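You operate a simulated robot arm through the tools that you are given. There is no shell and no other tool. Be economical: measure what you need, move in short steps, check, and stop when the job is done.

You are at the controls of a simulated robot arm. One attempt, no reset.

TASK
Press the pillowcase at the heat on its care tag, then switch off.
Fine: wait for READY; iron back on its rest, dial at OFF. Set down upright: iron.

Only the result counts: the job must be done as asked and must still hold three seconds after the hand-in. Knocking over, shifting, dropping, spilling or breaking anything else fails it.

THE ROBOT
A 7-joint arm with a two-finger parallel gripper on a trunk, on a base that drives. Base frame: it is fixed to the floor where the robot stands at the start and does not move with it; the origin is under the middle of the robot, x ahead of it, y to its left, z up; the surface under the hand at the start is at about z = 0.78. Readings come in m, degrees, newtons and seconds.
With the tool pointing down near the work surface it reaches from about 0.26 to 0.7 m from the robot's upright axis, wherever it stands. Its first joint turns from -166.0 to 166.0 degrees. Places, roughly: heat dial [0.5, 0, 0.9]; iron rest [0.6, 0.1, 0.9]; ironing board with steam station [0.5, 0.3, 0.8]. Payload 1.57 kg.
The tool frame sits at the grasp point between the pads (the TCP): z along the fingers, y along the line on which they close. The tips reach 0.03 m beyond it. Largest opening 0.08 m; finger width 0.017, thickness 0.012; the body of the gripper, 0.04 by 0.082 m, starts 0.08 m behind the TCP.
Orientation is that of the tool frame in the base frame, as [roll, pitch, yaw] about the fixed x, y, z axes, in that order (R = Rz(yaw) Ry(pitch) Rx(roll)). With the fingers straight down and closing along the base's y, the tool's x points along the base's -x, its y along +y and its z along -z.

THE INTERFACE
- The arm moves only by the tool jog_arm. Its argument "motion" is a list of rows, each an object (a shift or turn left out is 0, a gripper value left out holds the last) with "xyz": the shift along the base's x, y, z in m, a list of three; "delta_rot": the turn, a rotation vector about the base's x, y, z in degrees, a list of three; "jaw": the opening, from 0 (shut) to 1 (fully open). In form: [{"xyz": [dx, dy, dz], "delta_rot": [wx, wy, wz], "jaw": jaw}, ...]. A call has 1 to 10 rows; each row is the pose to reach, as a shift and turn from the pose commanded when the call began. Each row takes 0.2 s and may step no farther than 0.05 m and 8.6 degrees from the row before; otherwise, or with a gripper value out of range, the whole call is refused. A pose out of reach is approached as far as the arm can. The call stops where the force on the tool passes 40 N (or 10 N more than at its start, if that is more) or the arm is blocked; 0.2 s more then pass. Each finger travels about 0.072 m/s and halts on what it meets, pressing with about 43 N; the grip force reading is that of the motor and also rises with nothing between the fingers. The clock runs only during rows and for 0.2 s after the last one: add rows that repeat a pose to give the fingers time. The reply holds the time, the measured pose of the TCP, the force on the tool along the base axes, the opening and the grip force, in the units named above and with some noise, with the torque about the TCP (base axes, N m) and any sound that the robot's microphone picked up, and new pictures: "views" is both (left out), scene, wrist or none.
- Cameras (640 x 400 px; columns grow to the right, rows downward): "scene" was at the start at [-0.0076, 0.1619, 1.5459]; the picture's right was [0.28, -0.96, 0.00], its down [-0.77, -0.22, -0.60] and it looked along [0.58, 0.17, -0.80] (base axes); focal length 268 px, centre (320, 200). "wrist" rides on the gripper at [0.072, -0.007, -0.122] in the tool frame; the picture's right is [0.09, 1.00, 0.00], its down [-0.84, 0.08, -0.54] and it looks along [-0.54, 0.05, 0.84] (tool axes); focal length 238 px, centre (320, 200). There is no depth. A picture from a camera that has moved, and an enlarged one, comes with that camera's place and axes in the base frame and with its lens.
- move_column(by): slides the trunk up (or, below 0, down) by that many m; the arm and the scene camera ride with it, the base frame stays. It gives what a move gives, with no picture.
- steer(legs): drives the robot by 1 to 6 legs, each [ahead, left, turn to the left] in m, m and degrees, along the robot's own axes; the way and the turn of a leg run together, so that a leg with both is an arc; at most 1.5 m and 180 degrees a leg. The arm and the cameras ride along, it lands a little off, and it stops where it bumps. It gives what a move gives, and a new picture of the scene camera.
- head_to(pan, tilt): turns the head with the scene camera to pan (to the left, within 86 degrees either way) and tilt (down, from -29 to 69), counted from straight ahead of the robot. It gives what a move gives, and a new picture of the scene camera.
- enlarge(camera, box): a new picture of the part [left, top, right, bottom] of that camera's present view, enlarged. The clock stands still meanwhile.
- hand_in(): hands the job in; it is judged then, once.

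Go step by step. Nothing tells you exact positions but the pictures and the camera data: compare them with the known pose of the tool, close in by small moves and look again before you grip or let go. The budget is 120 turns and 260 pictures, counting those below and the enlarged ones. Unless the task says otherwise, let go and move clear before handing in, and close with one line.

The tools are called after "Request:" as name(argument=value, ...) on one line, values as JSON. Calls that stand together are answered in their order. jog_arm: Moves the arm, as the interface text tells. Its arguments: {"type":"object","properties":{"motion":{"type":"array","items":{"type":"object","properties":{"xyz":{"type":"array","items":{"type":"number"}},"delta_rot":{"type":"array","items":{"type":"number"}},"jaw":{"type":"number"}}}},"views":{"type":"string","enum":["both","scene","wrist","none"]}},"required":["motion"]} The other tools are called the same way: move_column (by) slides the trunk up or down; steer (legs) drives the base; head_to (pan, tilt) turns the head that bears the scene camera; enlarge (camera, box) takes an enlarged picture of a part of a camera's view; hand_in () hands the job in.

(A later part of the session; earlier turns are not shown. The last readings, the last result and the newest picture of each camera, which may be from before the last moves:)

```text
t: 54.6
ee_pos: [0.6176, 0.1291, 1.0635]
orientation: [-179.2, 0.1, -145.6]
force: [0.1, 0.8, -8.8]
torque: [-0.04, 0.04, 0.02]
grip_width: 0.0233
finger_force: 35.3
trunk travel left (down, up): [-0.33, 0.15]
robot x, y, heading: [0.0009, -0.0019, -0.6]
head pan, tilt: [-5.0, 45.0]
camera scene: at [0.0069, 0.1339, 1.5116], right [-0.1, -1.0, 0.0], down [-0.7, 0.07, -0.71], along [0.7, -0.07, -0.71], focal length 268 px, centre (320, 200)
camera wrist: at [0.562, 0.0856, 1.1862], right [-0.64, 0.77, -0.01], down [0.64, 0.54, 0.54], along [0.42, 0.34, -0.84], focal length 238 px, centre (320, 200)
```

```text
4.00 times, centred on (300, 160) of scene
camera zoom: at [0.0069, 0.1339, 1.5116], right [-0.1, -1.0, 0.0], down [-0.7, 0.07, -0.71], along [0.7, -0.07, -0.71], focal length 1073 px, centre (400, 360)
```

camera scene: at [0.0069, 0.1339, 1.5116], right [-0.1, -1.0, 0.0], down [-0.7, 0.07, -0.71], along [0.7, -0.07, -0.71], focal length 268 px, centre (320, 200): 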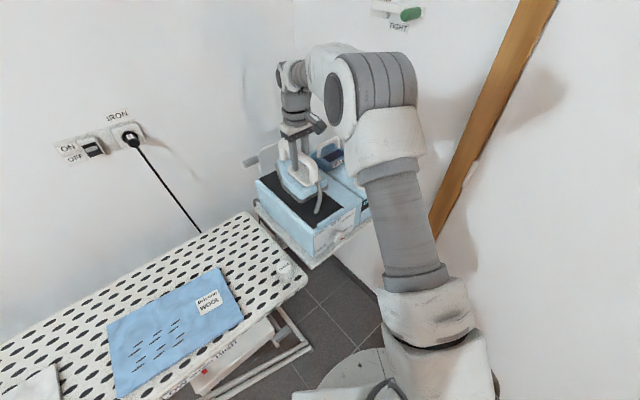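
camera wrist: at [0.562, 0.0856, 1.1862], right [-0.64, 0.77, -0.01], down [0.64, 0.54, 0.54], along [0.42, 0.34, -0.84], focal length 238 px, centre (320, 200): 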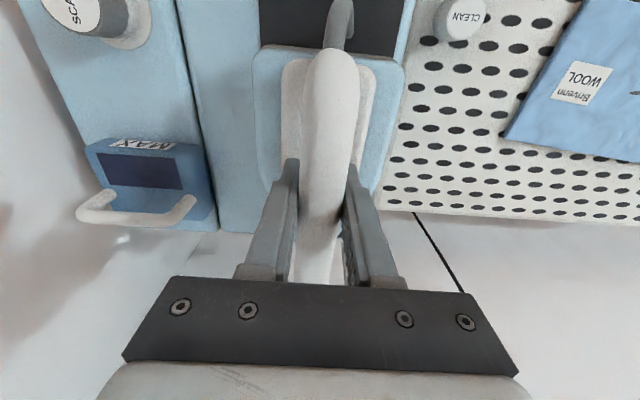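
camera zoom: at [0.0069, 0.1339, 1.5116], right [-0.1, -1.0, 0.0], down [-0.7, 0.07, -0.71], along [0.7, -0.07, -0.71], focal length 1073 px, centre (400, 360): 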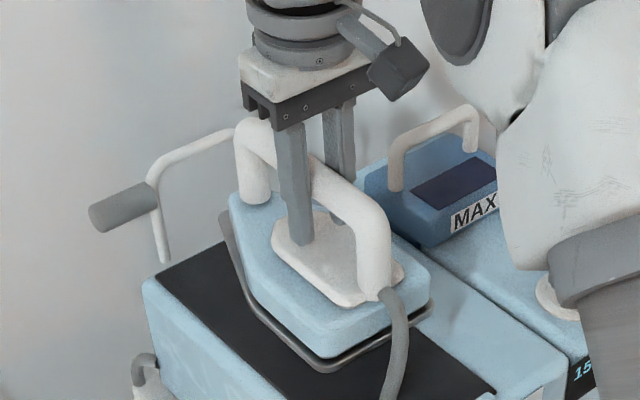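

The iron is held level with its cord trailing. I'll lift to clear height, pull back slightly, then carry it over the pillowcase (spanning roughly u 0.43–0.62, v 0.06–0.35).

Request:
jog_arm(motion=[{"xyz": [0, 0, 0.015]}, {"xyz": [0, 0, 0.035]}, {"xyz": [-0.005, -0.003, 0.055]}, {"xyz": [-0.015, -0.01, 0.07]}, {"xyz": [-0.03, -0.015, 0.075]}, {"xyz": [-0.05, 0.0, 0.075]}, {"xyz": [-0.07, 0.02, 0.075]}, {"xyz": [-0.09, 0.045, 0.075]}, {"xyz": [-0.11, 0.07, 0.075]}, {"xyz": [-0.13, 0.095, 0.075]}])

```text
t: 56.8
ee_pos: [0.4864, 0.2238, 1.1417]
orientation: [-179.0, 0.1, -145.5]
force: [0.0, -0.5, -8.7]
torque: [-0.06, 0.03, -0.03]
grip_width: 0.0233
finger_force: 35.9
trunk travel left (down, up): [-0.33, 0.15]
robot x, y, heading: [0.0033, -0.0004, -0.6]
head pan, tilt: [-5.0, 45.0]
camera scene: at [0.0067, 0.1341, 1.5116], right [-0.1, -1.0, 0.0], down [-0.7, 0.07, -0.71], along [0.7, -0.07, -0.71], focal length 268 px, centre (320, 200)
camera wrist: at [0.4302, 0.1812, 1.2637], right [-0.64, 0.77, -0.02], down [0.64, 0.54, 0.54], along [0.43, 0.34, -0.84], focal length 238 px, centre (320, 200)
```

scene: 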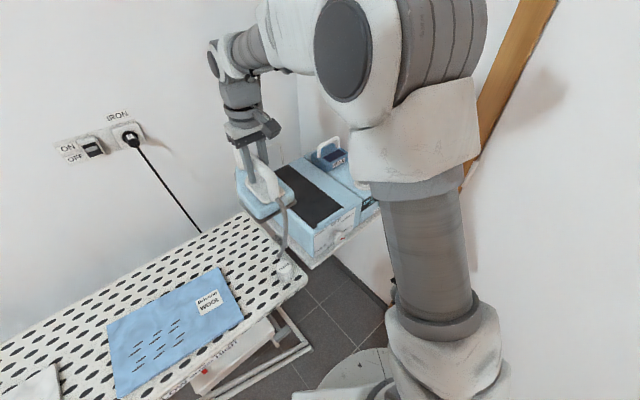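
wrist: 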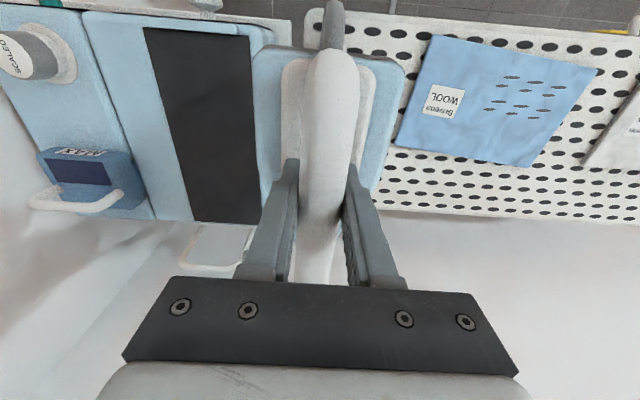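

Carrying on to above the pillowcase's near end.

Request:
jog_arm(motion=[{"xyz": [-0.02, 0.028, 0]}, {"xyz": [-0.042, 0.058, 0]}, {"xyz": [-0.064, 0.088, 0]}, {"xyz": [-0.086, 0.118, -0.01]}, {"xyz": [-0.106, 0.148, -0.03]}, {"xyz": [-0.126, 0.176, -0.06]}, {"xyz": [-0.126, 0.176, -0.09]}, {"xyz": [-0.126, 0.176, -0.12]}, {"xyz": [-0.126, 0.176, -0.14]}])

Request:
enlarge(camera="scene", box=[80, 150, 320, 360])

```text
t: 58.8
ee_pos: [0.361, 0.4018, 0.9959]
orientation: [-179.1, 0.1, -145.6]
force: [-0.4, -0.9, -8.9]
torque: [-0.05, 0.07, -0.04]
grip_width: 0.0233
finger_force: 36.1
trunk travel left (down, up): [-0.33, 0.15]
robot x, y, heading: [0.0047, -0.001, -0.6]
head pan, tilt: [-5.0, 45.0]
camera scene: at [0.0067, 0.1343, 1.5116], right [-0.1, -1.0, 0.0], down [-0.7, 0.07, -0.71], along [0.7, -0.07, -0.71], focal length 268 px, centre (320, 200)
camera wrist: at [0.3055, 0.3589, 1.119], right [-0.64, 0.77, -0.01], down [0.64, 0.54, 0.54], along [0.42, 0.34, -0.84], focal length 238 px, centre (320, 200)
```

scene: 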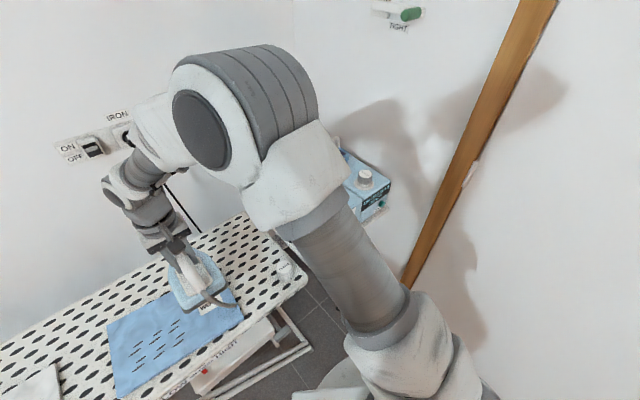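
wrist: 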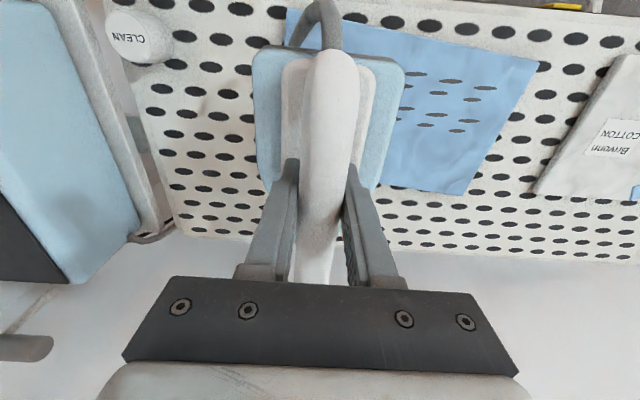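

```text
1.90 times, centred on (200, 255) of scene
camera zoom: at [0.0067, 0.1343, 1.5116], right [-0.1, -1.0, 0.0], down [-0.7, 0.07, -0.71], along [0.7, -0.07, -0.71], focal length 511 px, centre (549, 95)
```

zoom: 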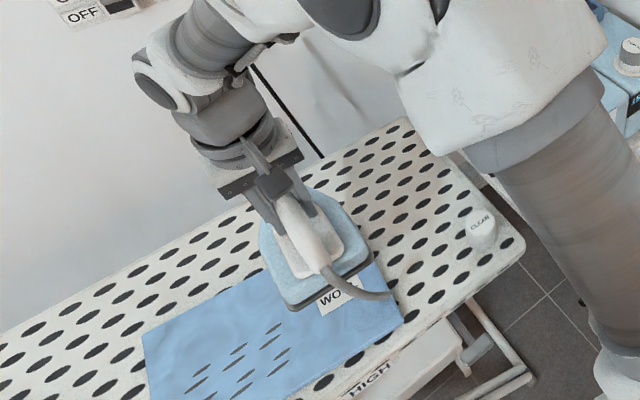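

The marks to press are around u 0.51, v 0.22–0.33. I'll shift u back 2 cm and lower towards contact in steps.

Request:
jog_arm(motion=[{"xyz": [-0.008, -0.006, -0.015]}, {"xyz": [-0.016, -0.012, -0.035]}, {"xyz": [-0.016, -0.012, -0.055]}, {"xyz": [-0.016, -0.012, -0.065]}], views="none")

Request:
enlarge(camera="scene", box=[120, 210, 280, 350])

```text
t: 59.8
ee_pos: [0.3446, 0.3903, 0.9337]
orientation: [-179.0, 0.0, -145.5]
force: [0.8, 0.1, -9.2]
torque: [-0.03, 0.06, -0.03]
grip_width: 0.0235
finger_force: 35.7
trunk travel left (down, up): [-0.33, 0.15]
robot x, y, heading: [0.0007, -0.0017, -0.9]
head pan, tilt: [-5.0, 45.0]
```

```text
2.86 times, centred on (200, 280) of scene
camera zoom: at [0.0067, 0.1342, 1.5116], right [-0.1, -1.0, 0.0], down [-0.7, 0.07, -0.71], along [0.7, -0.07, -0.71], focal length 767 px, centre (663, -29)
```

zoom: 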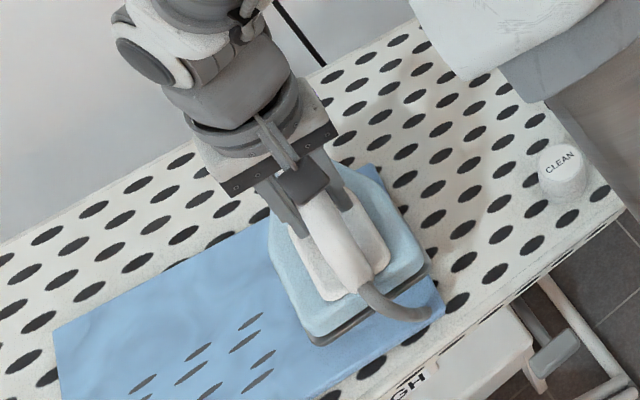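

Still a few cm above. Continuing down.

Request:
jog_arm(motion=[{"xyz": [0, 0, -0.01]}, {"xyz": [0, 0, -0.02]}, {"xyz": [0, 0, -0.026]}], views="none")

Request:
enlarge(camera="scene", box=[120, 210, 280, 350])

```text
t: 60.6
ee_pos: [0.345, 0.3884, 0.9055]
orientation: [-179.2, 0.1, -145.6]
force: [0.0, 0.2, -8.8]
torque: [-0.06, 0.05, 0.01]
grip_width: 0.0233
finger_force: 35.6
trunk travel left (down, up): [-0.33, 0.15]
robot x, y, heading: [0.0035, -0.001, -0.3]
head pan, tilt: [-5.0, 45.0]
```

```text
2.86 times, centred on (200, 280) of scene
camera zoom: at [0.0066, 0.1342, 1.5116], right [-0.1, -1.0, 0.0], down [-0.7, 0.07, -0.71], along [0.7, -0.07, -0.71], focal length 767 px, centre (663, -29)
```

zoom: 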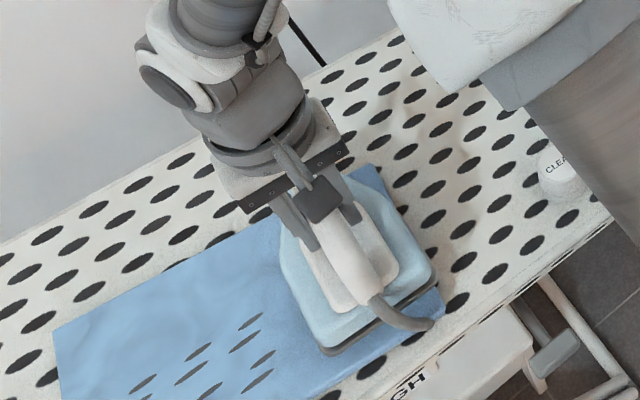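

Nearly there; small steps down, reading the force.

Request:
jog_arm(motion=[{"xyz": [0, 0, -0.004]}, {"xyz": [0, 0, -0.008]}], views="none")

Request:
jog_arm(motion=[{"xyz": [0, 0, -0.002]}, {"xyz": [0, 0, -0.004]}], views="none")

```text
t: 61.2
ee_pos: [0.3444, 0.3889, 0.8991]
orientation: [-179.2, 0.1, -145.5]
force: [-0.2, -0.9, -8.9]
torque: [-0.05, 0.08, 0.0]
grip_width: 0.0235
finger_force: 35.7
trunk travel left (down, up): [-0.33, 0.15]
robot x, y, heading: [0.0023, 0.0024, -0.5]
head pan, tilt: [-5.0, 45.0]
```

```text
t: 61.8
ee_pos: [0.3465, 0.3876, 0.8962]
orientation: [-179.2, 0.1, -145.5]
force: [-0.6, -0.6, -8.7]
torque: [-0.05, 0.09, 0.03]
grip_width: 0.0235
finger_force: 35.9
trunk travel left (down, up): [-0.33, 0.15]
robot x, y, heading: [0.0039, -0.0005, -0.4]
head pan, tilt: [-5.0, 45.0]
```

Request:
jog_arm(motion=[{"xyz": [0, 0, -0.003]}, {"xyz": [0, 0, -0.006]}], views="none")

Request:
enlarge(camera="scene", box=[120, 210, 280, 350])

```text
t: 62.4
ee_pos: [0.3457, 0.388, 0.89]
orientation: [-179.1, 0.2, -145.4]
force: [0.6, 0.3, -9.1]
torque: [-0.04, 0.08, -0.01]
grip_width: 0.0236
finger_force: 35.5
trunk travel left (down, up): [-0.33, 0.15]
robot x, y, heading: [0.0041, -0.0005, -0.7]
head pan, tilt: [-5.0, 45.0]
```

```text
2.86 times, centred on (200, 280) of scene
camera zoom: at [0.0066, 0.1342, 1.5116], right [-0.1, -1.0, 0.0], down [-0.7, 0.07, -0.71], along [0.7, -0.07, -0.71], focal length 767 px, centre (663, -29)
```

zoom: 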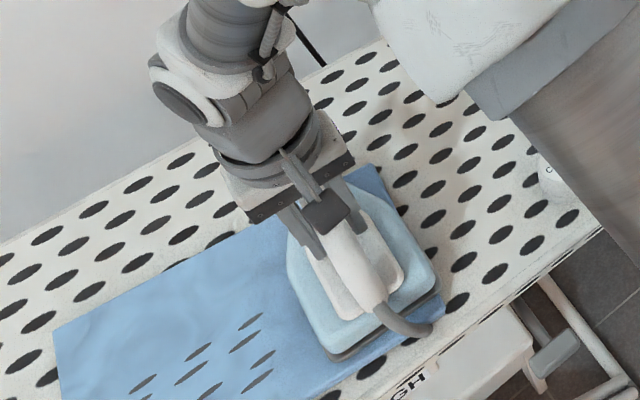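

Still no contact; the board is likely at z ≈ 0.78. Continuing down.

Request:
jog_arm(motion=[{"xyz": [0, 0, -0.003]}, {"xyz": [0, 0, -0.006]}], views="none")

Request:
jog_arm(motion=[{"xyz": [0, 0, -0.002]}, {"xyz": [0, 0, -0.004]}], views="none")

Request:
jog_arm(motion=[{"xyz": [0, 0, -0.002]}, {"xyz": [0, 0, -0.004]}], views="none")

```text
t: 63.0
ee_pos: [0.3455, 0.3888, 0.8847]
orientation: [-179.2, 0.1, -145.5]
force: [-1.3, -2.2, -5.9]
torque: [0.08, -0.1, 0.0]
grip_width: 0.0236
finger_force: 35.1
trunk travel left (down, up): [-0.33, 0.15]
robot x, y, heading: [0.0029, -0.0009, -0.3]
head pan, tilt: [-5.0, 45.0]
```

```text
t: 63.6
ee_pos: [0.3443, 0.389, 0.8843]
orientation: [-179.2, 0.5, -145.6]
force: [-4.5, -3.4, 20.7]
torque: [-0.24, 0.43, 0.01]
grip_width: 0.0237
finger_force: 35.1
trunk travel left (down, up): [-0.33, 0.15]
robot x, y, heading: [0.0034, 0.0003, -0.6]
head pan, tilt: [-5.0, 45.0]
```

```text
t: 64.2
ee_pos: [0.3464, 0.3885, 0.8787]
orientation: [-179.4, 0.5, -145.5]
force: [1.2, 2.1, 26.7]
torque: [0.02, 0.01, -0.03]
grip_width: 0.0239
finger_force: 36.3
trunk travel left (down, up): [-0.33, 0.15]
robot x, y, heading: [0.0047, -0.0008, -0.6]
head pan, tilt: [-5.0, 45.0]
```

Contact found at about z = 0.884, pressing with about 27 N. I'll ease off a little and slide along the cloth.

Request:
jog_arm(motion=[{"xyz": [0, 0, 0.002]}, {"xyz": [-0.0057, 0.0082, 0.002]}, {"xyz": [-0.0172, 0.0246, 0.002]}, {"xyz": [-0.0287, 0.041, 0.002]}, {"xyz": [-0.0402, 0.0573, 0.002]}, {"xyz": [-0.0517, 0.0737, 0.002]}])

Request:
enlarge(camera="scene", box=[80, 230, 260, 390])

```text
t: 65.6
ee_pos: [0.2936, 0.4623, 0.879]
orientation: [-179.2, 0.1, -145.4]
force: [3.4, -5.2, 12.2]
torque: [-0.37, 0.46, 0.26]
grip_width: 0.0232
finger_force: 35.8
trunk travel left (down, up): [-0.33, 0.15]
robot x, y, heading: [0.0, 0.001, -0.5]
head pan, tilt: [-5.0, 45.0]
camera scene: at [0.006, 0.1325, 1.5118], right [-0.1, -1.0, 0.0], down [-0.7, 0.07, -0.71], along [0.7, -0.07, -0.71], focal length 268 px, centre (320, 200)
camera wrist: at [0.2371, 0.4182, 1.0014], right [-0.64, 0.77, -0.01], down [0.64, 0.54, 0.54], along [0.42, 0.34, -0.84], focal length 238 px, centre (320, 200)
```

scene: 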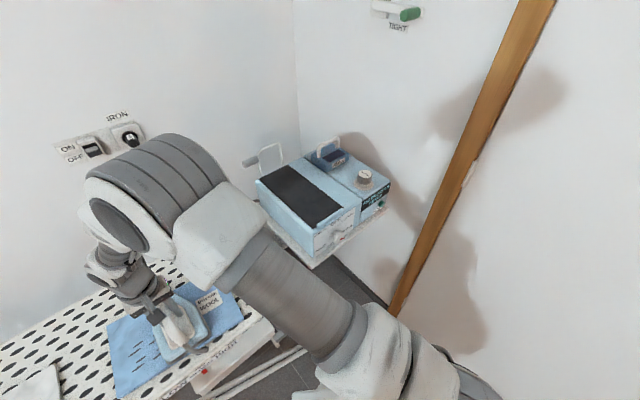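
wrist: 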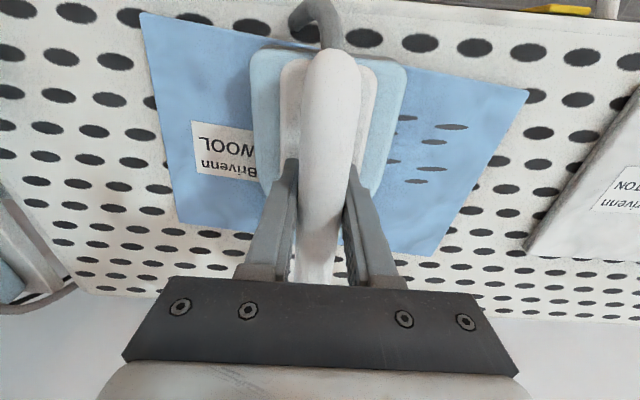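

```text
2.50 times, centred on (170, 310) of scene
camera zoom: at [0.006, 0.1325, 1.5118], right [-0.1, -1.0, 0.0], down [-0.7, 0.07, -0.71], along [0.7, -0.07, -0.71], focal length 671 px, centre (695, -75)
```

zoom: 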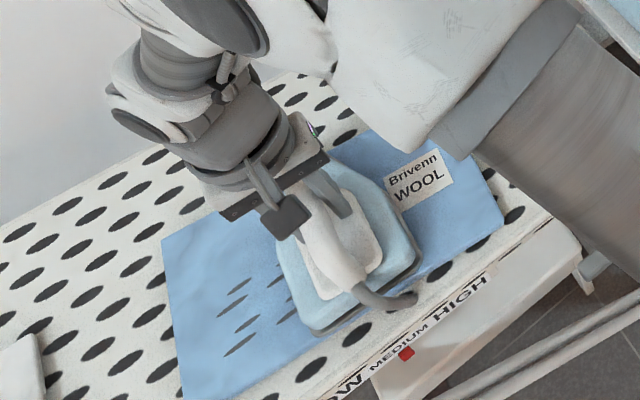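

The pillowcase stays put and the iron slides well. Continuing across the remaining marks.

Request:
jog_arm(motion=[{"xyz": [-0.0115, 0.0164, 0]}, {"xyz": [-0.023, 0.0328, 0]}, {"xyz": [-0.0344, 0.0491, 0]}, {"xyz": [-0.0459, 0.0655, 0]}, {"xyz": [-0.0574, 0.0819, 0]}])

Request:
enlarge(camera="scene", box=[60, 240, 260, 400])

```text
t: 66.8
ee_pos: [0.2369, 0.5442, 0.8785]
orientation: [-179.2, 0.2, -145.6]
force: [2.1, -3.6, 8.0]
torque: [-0.28, 0.14, 0.13]
grip_width: 0.0237
finger_force: 35.5
trunk travel left (down, up): [-0.33, 0.15]
robot x, y, heading: [0.0046, 0.0018, -0.4]
head pan, tilt: [-5.0, 45.0]
camera scene: at [0.0063, 0.1328, 1.5118], right [-0.1, -1.0, 0.0], down [-0.7, 0.07, -0.71], along [0.7, -0.07, -0.71], focal length 268 px, centre (320, 200)
camera wrist: at [0.1796, 0.4994, 1.0013], right [-0.64, 0.77, -0.01], down [0.64, 0.54, 0.54], along [0.42, 0.34, -0.84], focal length 238 px, centre (320, 200)
```

scene: 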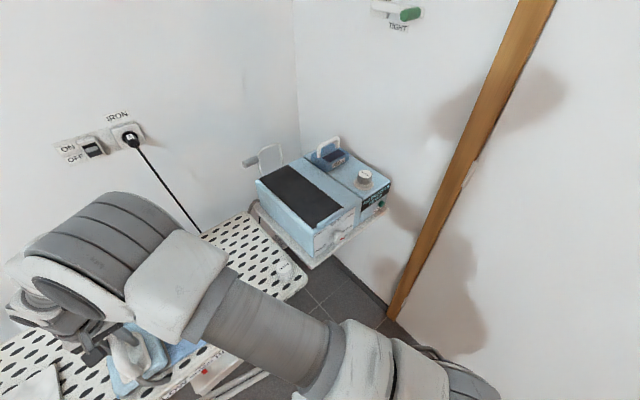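
wrist: 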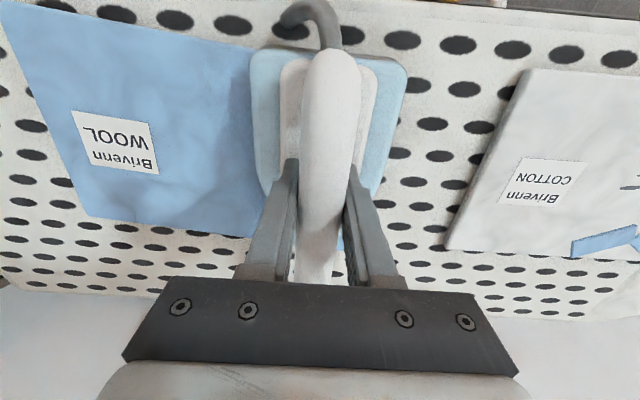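

```text
2.50 times, centred on (160, 320) of scene
camera zoom: at [0.0063, 0.1328, 1.5118], right [-0.1, -1.0, 0.0], down [-0.7, 0.07, -0.71], along [0.7, -0.07, -0.71], focal length 671 px, centre (720, -100)
```

zoom: 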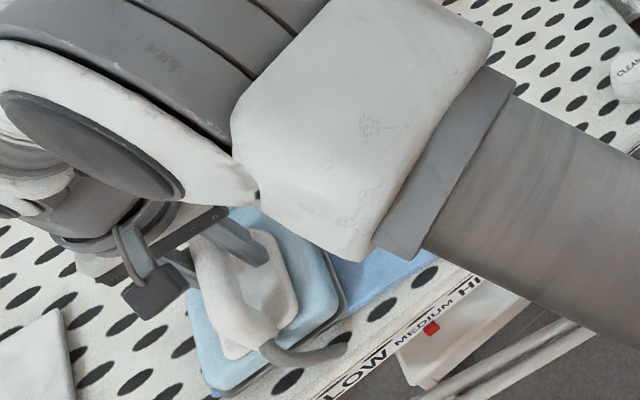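

The creases it passed over have vanished. Sliding back to uncover and check the rest.

Request:
jog_arm(motion=[{"xyz": [0.0115, -0.0164, 0]}, {"xyz": [0.023, -0.0328, 0]}, {"xyz": [0.0344, -0.0491, 0]}, {"xyz": [0.0459, -0.0655, 0]}, {"xyz": [0.0574, -0.0819, 0]}, {"xyz": [0.0689, -0.0983, 0]}, {"xyz": [0.0804, -0.1147, 0.0]}, {"xyz": [0.0804, -0.1147, 0.015]}, {"xyz": [0.0804, -0.1147, 0.04]}])

Request:
enlarge(camera="scene", box=[80, 240, 280, 400])

```text
t: 68.8
ee_pos: [0.3165, 0.4291, 0.9154]
orientation: [-179.1, 0.0, -145.5]
force: [-0.2, 0.0, -9.3]
torque: [-0.03, 0.05, 0.0]
grip_width: 0.0237
finger_force: 35.8
trunk travel left (down, up): [-0.33, 0.15]
robot x, y, heading: [0.0038, -0.0053, -0.8]
head pan, tilt: [-5.0, 45.0]
camera scene: at [0.0066, 0.1342, 1.5114], right [-0.1, -1.0, 0.0], down [-0.7, 0.07, -0.71], along [0.7, -0.07, -0.71], focal length 268 px, centre (320, 200)
camera wrist: at [0.2611, 0.3855, 1.0385], right [-0.64, 0.77, -0.02], down [0.64, 0.55, 0.54], along [0.42, 0.34, -0.84], focal length 238 px, centre (320, 200)
```

scene: 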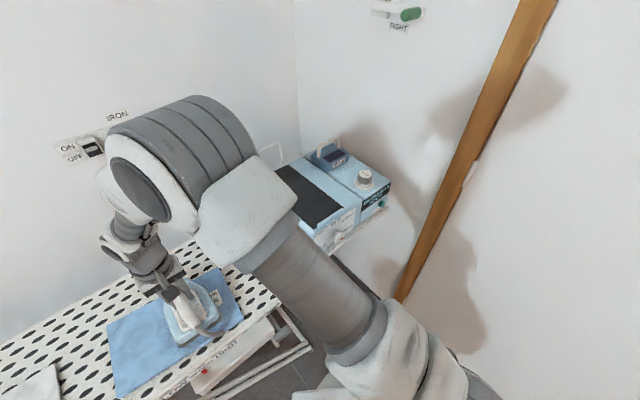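
wrist: 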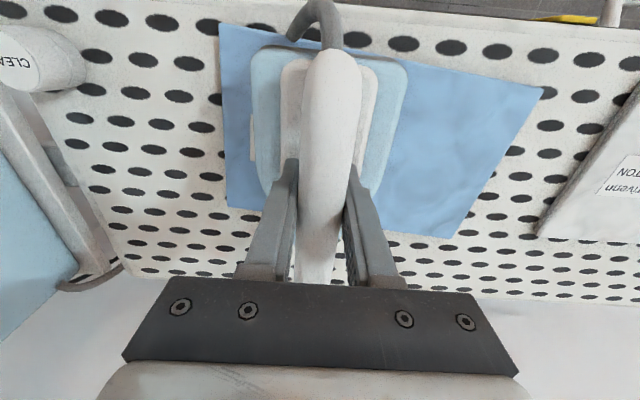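

```text
2.50 times, centred on (180, 320) of scene
camera zoom: at [0.0066, 0.1342, 1.5114], right [-0.1, -1.0, 0.0], down [-0.7, 0.07, -0.71], along [0.7, -0.07, -0.71], focal length 671 px, centre (670, -100)
```

zoom: 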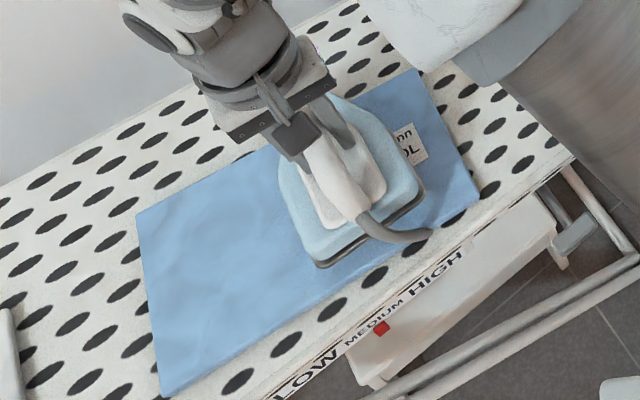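

All creases are gone. Now lifting and carrying the iron back towards its rest along the same path.

Request:
jog_arm(motion=[{"xyz": [0, 0, 0.025]}, {"xyz": [0, 0, 0.06]}, {"xyz": [0, 0, 0.1]}, {"xyz": [0.005, -0.005, 0.14]}, {"xyz": [0.02, -0.025, 0.18]}, {"xyz": [0.045, -0.05, 0.21]}, {"xyz": [0.07, -0.08, 0.226]}, {"xyz": [0.1, -0.11, 0.226]}, {"xyz": [0.13, -0.145, 0.226]}, {"xyz": [0.16, -0.18, 0.226]}], views="none")

Request:
jog_arm(motion=[{"xyz": [0.025, -0.028, 0]}, {"xyz": [0.05, -0.06, 0]}, {"xyz": [0.075, -0.09, 0]}, {"xyz": [0.1, -0.115, 0]}, {"xyz": [0.112, -0.13, 0]}, {"xyz": [0.125, -0.1255, 0]}, {"xyz": [0.142, -0.1186, 0]}, {"xyz": [0.142, -0.1186, 0]}])

Request:
enlarge(camera="scene", box=[240, 90, 400, 230])

```text
t: 71.0
ee_pos: [0.4812, 0.2451, 1.1469]
orientation: [-179.2, 0.0, -145.4]
force: [-0.4, -0.2, -8.4]
torque: [-0.05, 0.07, 0.01]
grip_width: 0.0233
finger_force: 35.7
trunk travel left (down, up): [-0.33, 0.15]
robot x, y, heading: [0.0062, 0.0, -0.5]
head pan, tilt: [-5.0, 45.0]
```

```text
t: 72.8
ee_pos: [0.6188, 0.1315, 1.1451]
orientation: [-179.2, 0.1, -145.6]
force: [-0.3, 0.3, -9.1]
torque: [-0.07, 0.07, 0.03]
grip_width: 0.0233
finger_force: 35.7
trunk travel left (down, up): [-0.33, 0.15]
robot x, y, heading: [0.0032, -0.0004, -0.5]
head pan, tilt: [-5.0, 45.0]
camera scene: at [0.0071, 0.1339, 1.5116], right [-0.1, -1.0, 0.0], down [-0.7, 0.07, -0.71], along [0.7, -0.07, -0.71], focal length 268 px, centre (320, 200)
camera wrist: at [0.5632, 0.0868, 1.2672], right [-0.64, 0.77, -0.01], down [0.64, 0.54, 0.54], along [0.42, 0.34, -0.84], focal length 238 px, centre (320, 200)
```

scene: 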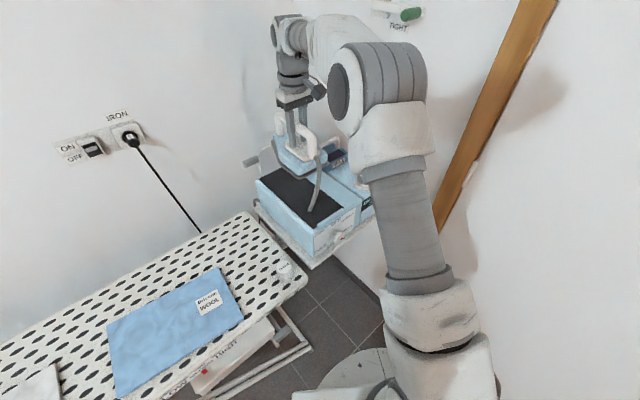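
wrist: 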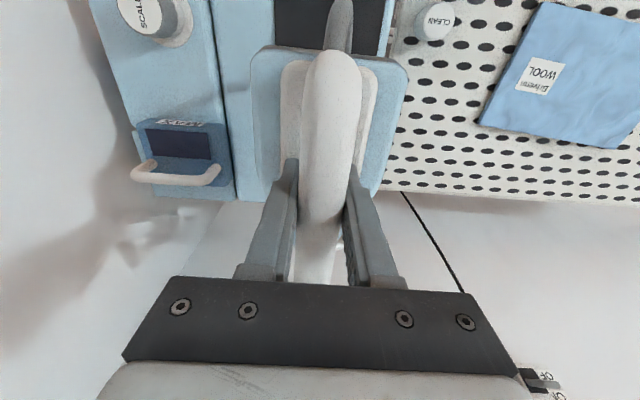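

```text
2.86 times, centred on (320, 160) of scene
camera zoom: at [0.0071, 0.1339, 1.5116], right [-0.1, -1.0, 0.0], down [-0.7, 0.07, -0.71], along [0.7, -0.07, -0.71], focal length 767 px, centre (320, 314)
```

zoom: 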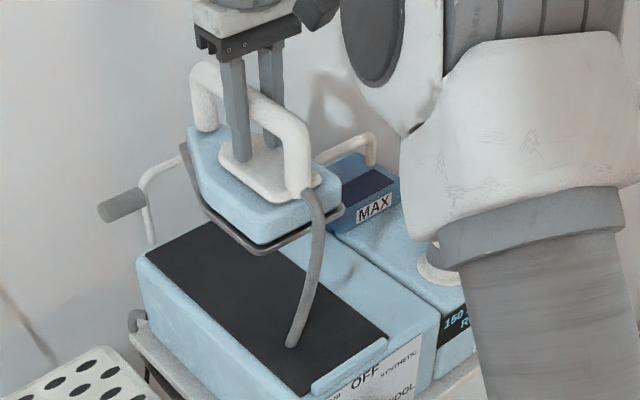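

Right above the rest. Lowering to just above contact.

Request:
jog_arm(motion=[{"xyz": [0, -0.001, -0.03]}, {"xyz": [0, -0.001, -0.06]}, {"xyz": [0, -0.001, -0.09]}, {"xyz": [0, -0.001, -0.11]}, {"xyz": [0, -0.001, -0.12]}], views="none")

Request:
jog_arm(motion=[{"xyz": [0, 0, -0.003]}, {"xyz": [0, 0, -0.006]}], views="none")

Request:
jog_arm(motion=[{"xyz": [0, 0, -0.002]}, {"xyz": [0, 0, -0.004]}], views="none")

Request:
enlarge(camera="scene", box=[250, 110, 350, 210])

```text
t: 74.0
ee_pos: [0.619, 0.1317, 1.0242]
orientation: [-179.2, 0.1, -145.5]
force: [-0.8, 0.0, -8.6]
torque: [-0.03, 0.05, 0.0]
grip_width: 0.0235
finger_force: 35.9
trunk travel left (down, up): [-0.33, 0.15]
robot x, y, heading: [0.0021, -0.0028, -0.4]
head pan, tilt: [-5.0, 45.0]
```

```text
t: 74.6
ee_pos: [0.6193, 0.131, 1.0186]
orientation: [-179.3, 0.1, -145.5]
force: [0.3, -0.2, -9.0]
torque: [0.01, 0.03, -0.01]
grip_width: 0.0236
finger_force: 36.0
trunk travel left (down, up): [-0.33, 0.15]
robot x, y, heading: [0.0045, -0.0, -0.4]
head pan, tilt: [-5.0, 45.0]
```

```text
t: 75.2
ee_pos: [0.6192, 0.1301, 1.014]
orientation: [-179.2, 0.1, -145.5]
force: [0.1, 0.5, -8.4]
torque: [-0.01, 0.06, -0.02]
grip_width: 0.0235
finger_force: 35.3
trunk travel left (down, up): [-0.33, 0.15]
robot x, y, heading: [0.0019, -0.0018, -0.4]
head pan, tilt: [-5.0, 45.0]
```

```text
4.00 times, centred on (300, 160) of scene
camera zoom: at [0.007, 0.1339, 1.5116], right [-0.1, -1.0, 0.0], down [-0.7, 0.07, -0.71], along [0.7, -0.07, -0.71], focal length 1073 px, centre (400, 360)
```

zoom: 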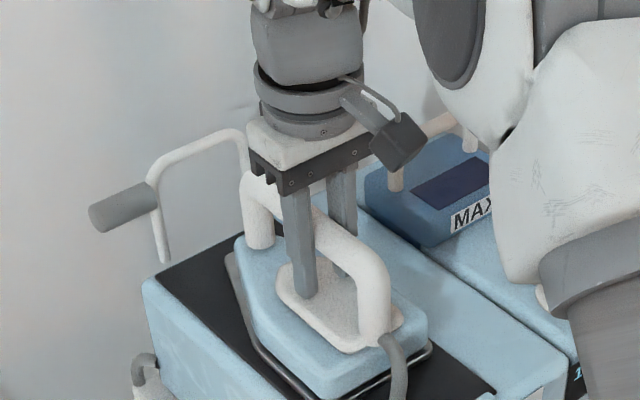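

Request:
jog_arm(motion=[{"xyz": [0, 0, -0.002]}, {"xyz": [0, 0, -0.003]}], views="none")

Request:
jog_arm(motion=[{"xyz": [0, 0, -0.001]}, {"xyz": [0, 0, -0.003]}], views="none")

```text
t: 75.8
ee_pos: [0.6192, 0.1288, 1.0113]
orientation: [-179.2, 0.1, -145.5]
force: [-1.1, 0.1, -6.4]
torque: [0.05, -0.12, -0.02]
grip_width: 0.0233
finger_force: 35.7
trunk travel left (down, up): [-0.33, 0.15]
robot x, y, heading: [-0.0004, -0.0006, -0.4]
head pan, tilt: [-5.0, 45.0]
```

```text
t: 76.4
ee_pos: [0.6196, 0.1304, 1.0107]
orientation: [-179.0, 0.2, -145.4]
force: [-3.1, -1.4, 6.4]
torque: [-0.39, 0.76, -0.05]
grip_width: 0.0235
finger_force: 35.8
trunk travel left (down, up): [-0.33, 0.15]
robot x, y, heading: [0.0026, -0.0012, -0.4]
head pan, tilt: [-5.0, 45.0]
```

The iron is seated on the rest, with the load now carried by it. Opening and rising clear.

Request:
jog_arm(motion=[{"xyz": [0, 0, 0.001], "jaw": 0.5}, {"xyz": [0, 0, 0.001], "jaw": 1}, {"xyz": [0, 0, 0.001], "jaw": 1}, {"xyz": [0, 0, 0.001], "jaw": 1}, {"xyz": [0, 0, 0.02]}, {"xyz": [0, 0, 0.06]}, {"xyz": [0, 0, 0.1]}, {"xyz": [0, 0, 0.14]}, {"xyz": [0, 0, 0.19]}])

Request:
enlarge(camera="scene", box=[240, 90, 400, 230])

```text
t: 78.4
ee_pos: [0.6191, 0.1261, 1.2007]
orientation: [-179.2, 0.1, -145.4]
force: [0.3, -0.3, 0.5]
torque: [0.0, 0.0, 0.04]
grip_width: 0.08
finger_force: 0.1
trunk travel left (down, up): [-0.33, 0.15]
robot x, y, heading: [0.0005, 0.0008, -0.7]
head pan, tilt: [-5.0, 45.0]
camera scene: at [0.0063, 0.1337, 1.5116], right [-0.1, -1.0, 0.0], down [-0.7, 0.07, -0.71], along [0.7, -0.07, -0.71], focal length 268 px, centre (320, 200)
camera wrist: at [0.5633, 0.0814, 1.3234], right [-0.64, 0.77, -0.01], down [0.64, 0.54, 0.54], along [0.42, 0.34, -0.84], focal length 238 px, centre (320, 200)
```

scene: 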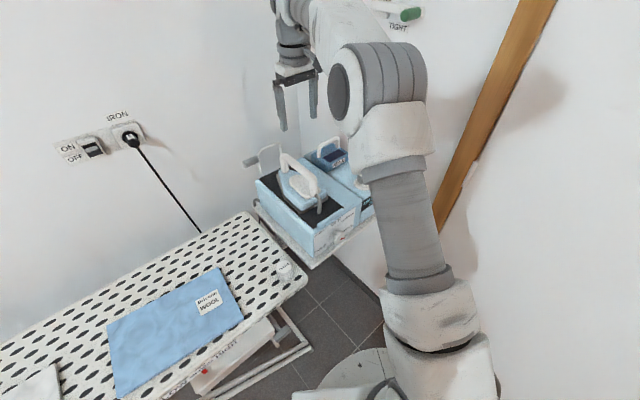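
wrist: 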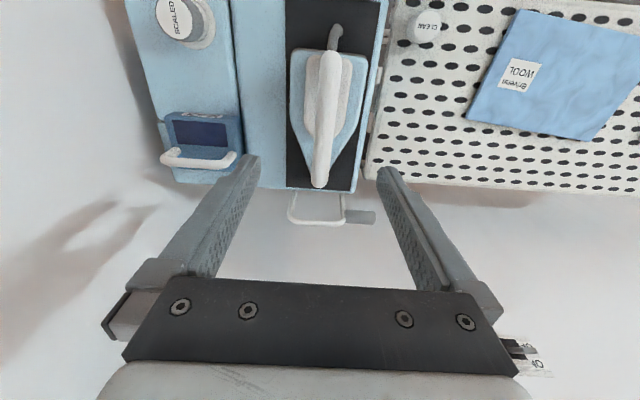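

```text
2.86 times, centred on (320, 160) of scene
camera zoom: at [0.0063, 0.1337, 1.5116], right [-0.1, -1.0, 0.0], down [-0.7, 0.07, -0.71], along [0.7, -0.07, -0.71], focal length 767 px, centre (320, 314)
```

zoom: 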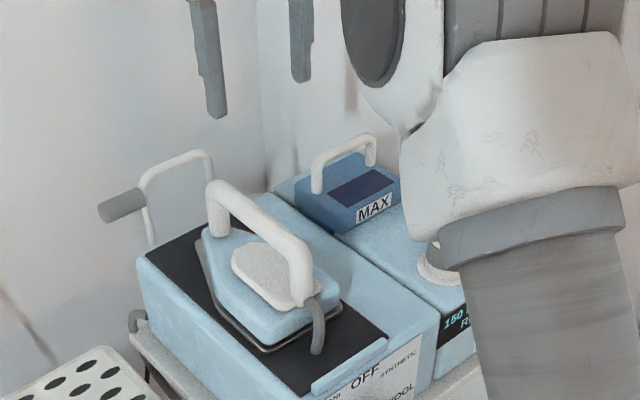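

The iron is back in its original pose. Now I retrace to the dial: hand back, base back.

Request:
jog_arm(motion=[{"xyz": [-0.021, -0.028, 0]}, {"xyz": [-0.042, -0.056, 0]}, {"xyz": [-0.042, -0.056, 0]}], views="none")

Request:
steer(legs=[[-0.16, -0.103, 0.4]])

```text
t: 79.2
ee_pos: [0.5765, 0.0706, 1.1989]
orientation: [-179.3, 0.2, -145.5]
force: [1.1, 0.1, 0.2]
torque: [0.02, -0.01, 0.0]
grip_width: 0.08
finger_force: 0.1
trunk travel left (down, up): [-0.33, 0.15]
robot x, y, heading: [0.0026, 0.0008, -0.3]
head pan, tilt: [-5.0, 45.0]
```

```text
t: 80.8
ee_pos: [0.4222, -0.0266, 1.2]
orientation: [-179.2, 0.1, -145.0]
force: [-0.8, -0.2, 0.2]
torque: [0.01, -0.01, 0.0]
grip_width: 0.0799
finger_force: 0.0
trunk travel left (down, up): [-0.33, 0.15]
robot x, y, heading: [-0.1499, -0.102, -0.1]
head pan, tilt: [-5.0, 45.0]
camera scene: at [-0.1494, 0.032, 1.5116], right [-0.09, -1.0, 0.0], down [-0.7, 0.06, -0.71], along [0.7, -0.06, -0.71], focal length 268 px, centre (320, 200)
```

scene: 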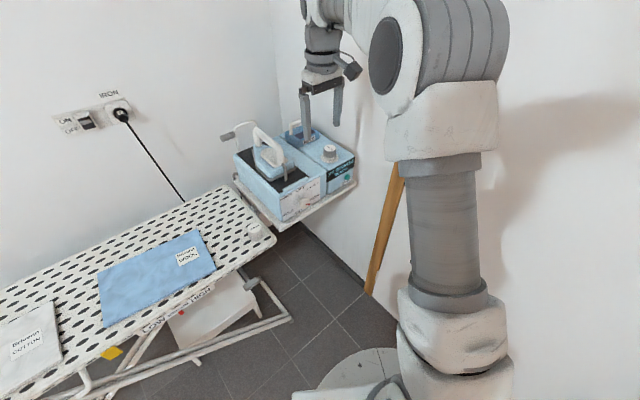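

Tilting the hand back to horizontal.

Request:
jog_arm(motion=[{"xyz": [-0.004, -0.003, -0.01], "delta_rot": [4.9, -7.0, 0]}, {"xyz": [-0.008, -0.006, -0.03], "delta_rot": [9.8, -14.0, 0]}, {"xyz": [-0.012, -0.008, -0.05], "delta_rot": [14.6, -20.9, 0]}, {"xyz": [-0.012, -0.008, -0.07], "delta_rot": [19.5, -27.9, 0]}, {"xyz": [-0.012, -0.008, -0.09], "delta_rot": [24.4, -34.8, 0]}, {"xyz": [-0.012, -0.008, -0.11], "delta_rot": [29.3, -41.8, 0]}, {"xyz": [-0.012, -0.008, -0.13], "delta_rot": [34.1, -48.7, 0]}, {"xyz": [-0.012, -0.008, -0.143], "delta_rot": [39, -55.7, 0]}, {"xyz": [-0.012, -0.008, -0.143], "delta_rot": [43.9, -62.7, 0]}, {"xyz": [-0.012, -0.008, -0.143], "delta_rot": [48.7, -69.6, 0]}], views="none")

Request:
jog_arm(motion=[{"delta_rot": [2.6, -3.7, 0]}, {"delta_rot": [2.6, -3.7, 0]}])

```text
t: 83.0
ee_pos: [0.4105, -0.034, 1.0576]
orientation: [-179.5, 85.2, -145.4]
force: [0.0, 0.8, 0.3]
torque: [-0.03, -0.01, 0.03]
grip_width: 0.08
finger_force: 0.0
trunk travel left (down, up): [-0.33, 0.15]
robot x, y, heading: [-0.1498, -0.1022, -0.0]
head pan, tilt: [-5.0, 45.0]
```

```text
t: 83.6
ee_pos: [0.4107, -0.0341, 1.0559]
orientation: [-175.9, 89.6, -141.8]
force: [-0.1, -0.3, 0.3]
torque: [0.0, 0.0, 0.0]
grip_width: 0.0802
finger_force: 0.0
trunk travel left (down, up): [-0.33, 0.15]
robot x, y, heading: [-0.1519, -0.1026, 0.1]
head pan, tilt: [-5.0, 45.0]
camera scene: at [-0.1493, 0.032, 1.5116], right [-0.09, -1.0, 0.0], down [-0.7, 0.06, -0.71], along [0.7, -0.06, -0.71], focal length 268 px, centre (320, 200)
camera wrist: at [0.3139, -0.1073, 0.9854], right [-0.56, 0.82, -0.09], down [-0.49, -0.24, 0.84], along [0.67, 0.52, 0.53], focal length 238 px, centre (320, 200)
```

scene: 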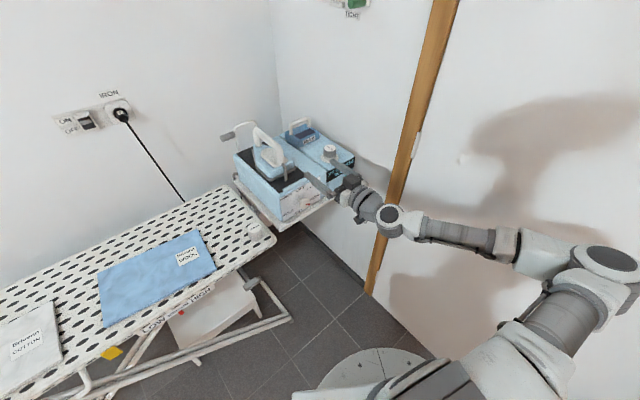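
wrist: 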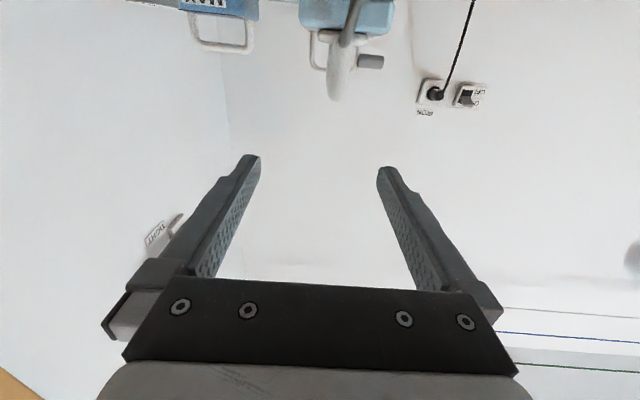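

The arm took a different elbow posture, out to the right. I'll lower the trunk and test the positive rotation carefully.

Request:
move_column(by=-0.2)

Request:
jog_arm(motion=[{"delta_rot": [6.97, 4.85, 0]}, {"delta_rot": [13.94, 9.7, 0]}, {"delta_rot": [20.9, 14.55, 0]}, {"delta_rot": [27.9, 19.4, 0]}, {"delta_rot": [34.85, 24.25, 0]}])

```text
t: 85.8
ee_pos: [0.4101, -0.0339, 0.8564]
orientation: [-176.1, 89.5, -142.0]
force: [-0.3, 0.3, 0.1]
torque: [0.04, 0.0, 0.01]
grip_width: 0.0799
finger_force: 0.0
trunk travel left (down, up): [-0.13, 0.35]
robot x, y, heading: [-0.1536, -0.1044, -0.0]
head pan, tilt: [-5.0, 45.0]
```

```text
t: 87.0
ee_pos: [0.4106, -0.0346, 0.8559]
orientation: [91.1, 47.4, 125.4]
force: [0.4, 0.5, 0.5]
torque: [0.04, 0.03, 0.02]
grip_width: 0.0802
finger_force: 0.2
trunk travel left (down, up): [-0.13, 0.35]
robot x, y, heading: [-0.1514, -0.106, -0.1]
head pan, tilt: [-5.0, 45.0]
camera scene: at [-0.1493, 0.0321, 1.3116], right [-0.09, -1.0, 0.0], down [-0.7, 0.06, -0.71], along [0.7, -0.06, -0.71], focal length 268 px, centre (320, 200)
camera wrist: at [0.2858, -0.0676, 0.8007], right [-0.45, 0.66, 0.61], down [-0.15, -0.72, 0.68], along [0.88, 0.21, 0.42], focal length 238 px, centre (320, 200)
```

scene: 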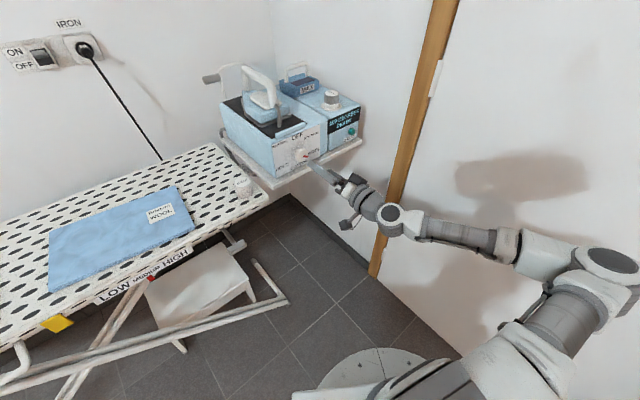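
wrist: 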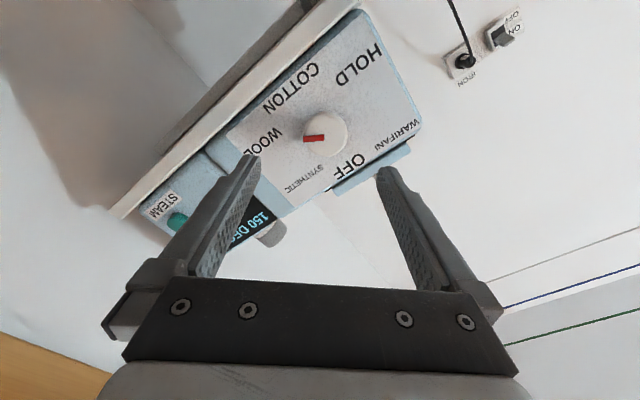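

In this posture only the wrist turns, which is ideal. Continuing the rotation to about +115°.

Request:
jog_arm(motion=[{"delta_rot": [6.97, 4.85, 0]}, {"delta_rot": [13.94, 9.7, 0]}, {"delta_rot": [20.9, 14.55, 0]}, {"delta_rot": [27.9, 19.4, 0]}, {"delta_rot": [34.85, 24.25, 0]}, {"delta_rot": [41.8, 29.1, 0]}, {"delta_rot": [48.8, 33.95, 0]}, {"delta_rot": [55.7, 38.8, 0]}, {"delta_rot": [60, 41.8, 0]}])

```text
t: 89.0
ee_pos: [0.4113, -0.0355, 0.8558]
orientation: [90.5, -25.7, 125.2]
force: [-0.1, 0.6, 0.4]
torque: [-0.02, 0.0, 0.04]
grip_width: 0.08
finger_force: 0.0
trunk travel left (down, up): [-0.13, 0.35]
robot x, y, heading: [-0.1493, -0.104, -0.3]
head pan, tilt: [-5.0, 45.0]
camera scene: at [-0.1493, 0.032, 1.3116], right [-0.09, -1.0, 0.0], down [-0.7, 0.06, -0.71], along [0.7, -0.06, -0.71], focal length 268 px, centre (320, 200)
camera wrist: at [0.2729, -0.0491, 0.8825], right [0.21, -0.28, 0.94], down [0.01, -0.96, -0.29], along [0.98, 0.07, -0.2], focal length 238 px, centre (320, 200)
```

scene: 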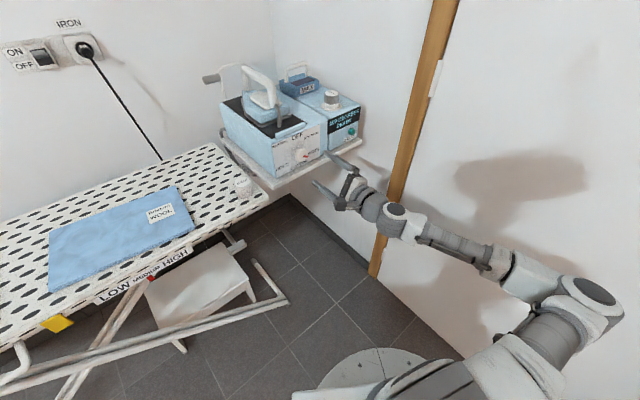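
wrist: 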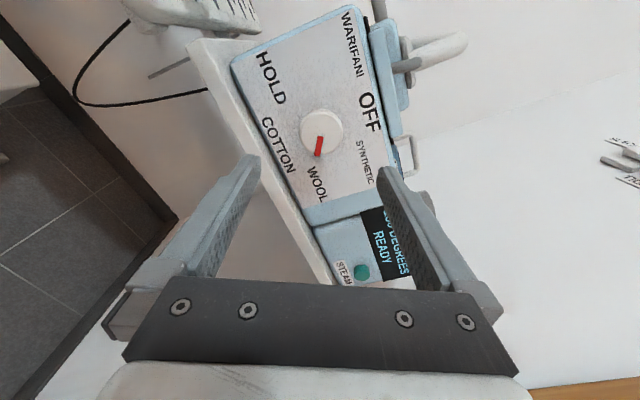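

Aligned at WOOL's angle. Advancing to the previously recorded grip position.

Request:
jog_arm(motion=[{"xyz": [0.02, 0.0145, 0]}, {"xyz": [0.04, 0.029, 0]}, {"xyz": [0.055, 0.04, 0]}, {"xyz": [0.065, 0.0475, 0]}, {"xyz": [0.0735, 0.0537, 0]}, {"xyz": [0.0735, 0.0537, 0]}], views="wrist")

Request:
enlarge(camera="scene", box=[270, 90, 370, 190])

```text
t: 90.4
ee_pos: [0.4843, 0.0205, 0.8566]
orientation: [90.5, -25.6, 125.3]
force: [0.2, 0.6, -0.5]
torque: [0.0, 0.01, -0.03]
grip_width: 0.0799
finger_force: 0.0
trunk travel left (down, up): [-0.13, 0.35]
robot x, y, heading: [-0.1526, -0.1025, -0.2]
head pan, tilt: [-5.0, 45.0]
camera wrist: at [0.3472, 0.0056, 0.8832], right [0.21, -0.28, 0.94], down [0.01, -0.96, -0.29], along [0.98, 0.07, -0.19], focal length 238 px, centre (320, 200)
```

wrist: 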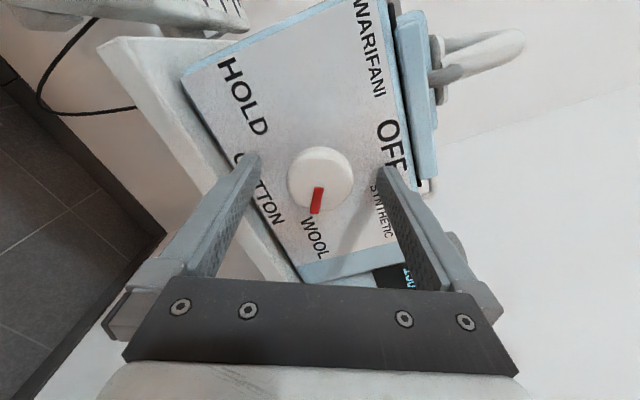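

```text
4.00 times, centred on (320, 140) of scene
camera zoom: at [-0.1493, 0.032, 1.3116], right [-0.09, -1.0, 0.0], down [-0.7, 0.06, -0.71], along [0.7, -0.06, -0.71], focal length 1073 px, centre (320, 440)
```

zoom: 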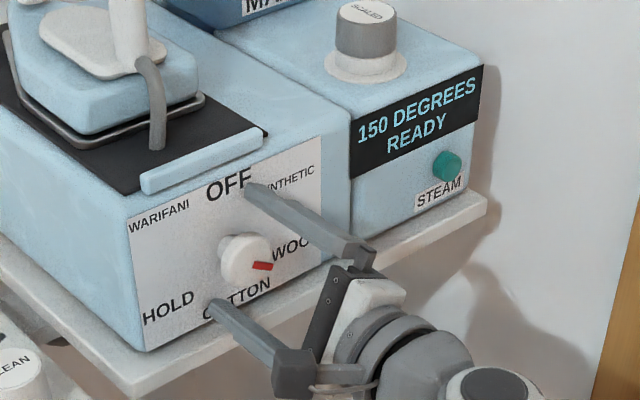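

Straddling the disc. Closing, then turning back counter-clockwise in stages.

Request:
jog_arm(motion=[{"jaw": 0.6}, {"jaw": 0}, {"jaw": 0}, {"jaw": 0}, {"jaw": 0}], views="none")

Request:
jog_arm(motion=[{"delta_rot": [-5.73, -4.02, 0]}, {"delta_rot": [-11.47, -8.03, 0]}, {"delta_rot": [-17.2, -12.05, 0]}, {"delta_rot": [-22.9, -16.06, 0]}, {"delta_rot": [-28.7, -20.1, 0]}], views="wrist")

```text
t: 91.6
ee_pos: [0.4846, 0.0203, 0.857]
orientation: [90.6, -25.6, 125.3]
force: [-0.1, -0.6, -2.1]
torque: [-0.06, 0.01, 0.01]
grip_width: 0.0409
finger_force: 45.3
trunk travel left (down, up): [-0.13, 0.35]
robot x, y, heading: [-0.152, -0.102, 0.1]
head pan, tilt: [-5.0, 45.0]
```

```text
t: 92.8
ee_pos: [0.4858, 0.021, 0.8588]
orientation: [90.5, 9.8, 125.3]
force: [19.8, 12.8, 12.2]
torque: [0.16, -0.2, -0.8]
grip_width: 0.0408
finger_force: 45.3
trunk travel left (down, up): [-0.13, 0.35]
robot x, y, heading: [-0.1528, -0.1058, 0.0]
head pan, tilt: [-5.0, 45.0]
camera wrist: at [0.3454, 0.0079, 0.8404], right [-0.14, 0.22, 0.97], down [0.02, -0.97, 0.22], along [0.99, 0.05, 0.13], focal length 238 px, centre (320, 200)
```

wrist: 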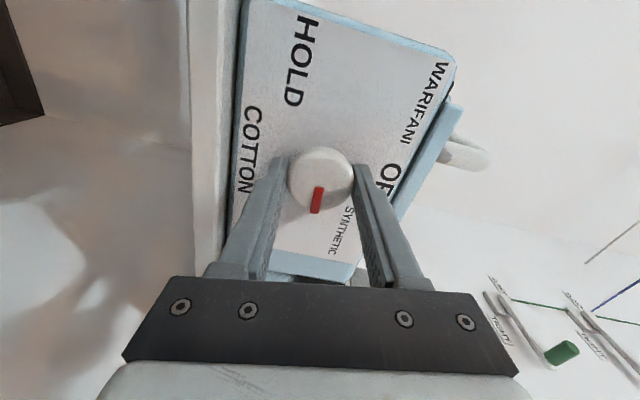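

Turning well. A little relief and another −40°.

Request:
jog_arm(motion=[{"xyz": [0.002, 0.0012, 0.001], "delta_rot": [-5.73, -4.02, 0]}, {"xyz": [0.002, 0.0012, 0.001], "delta_rot": [-11.47, -8.03, 0]}, {"xyz": [0.002, 0.0012, 0.001], "delta_rot": [-17.2, -12.05, 0]}, {"xyz": [0.002, 0.0012, 0.001], "delta_rot": [-22.9, -16.06, 0]}, {"xyz": [0.002, 0.0012, 0.001], "delta_rot": [-28.7, -20.1, 0]}, {"xyz": [0.002, 0.0012, 0.001], "delta_rot": [-34.4, -24.1, 0]}], views="wrist")

```text
t: 94.2
ee_pos: [0.4842, 0.0208, 0.8579]
orientation: [91.0, 51.6, 125.4]
force: [-23.3, -10.1, 7.5]
torque: [-0.05, 0.17, 0.08]
grip_width: 0.0413
finger_force: 44.9
trunk travel left (down, up): [-0.13, 0.35]
robot x, y, heading: [-0.1477, -0.1016, -0.0]
head pan, tilt: [-5.0, 45.0]
camera wrist: at [0.362, -0.0158, 0.7994], right [-0.47, 0.69, 0.55], down [-0.18, -0.68, 0.71], along [0.86, 0.24, 0.45], focal length 238 px, centre (320, 200)
```

wrist: 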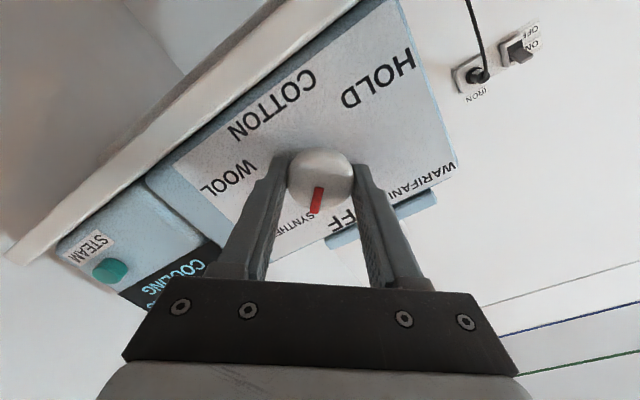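

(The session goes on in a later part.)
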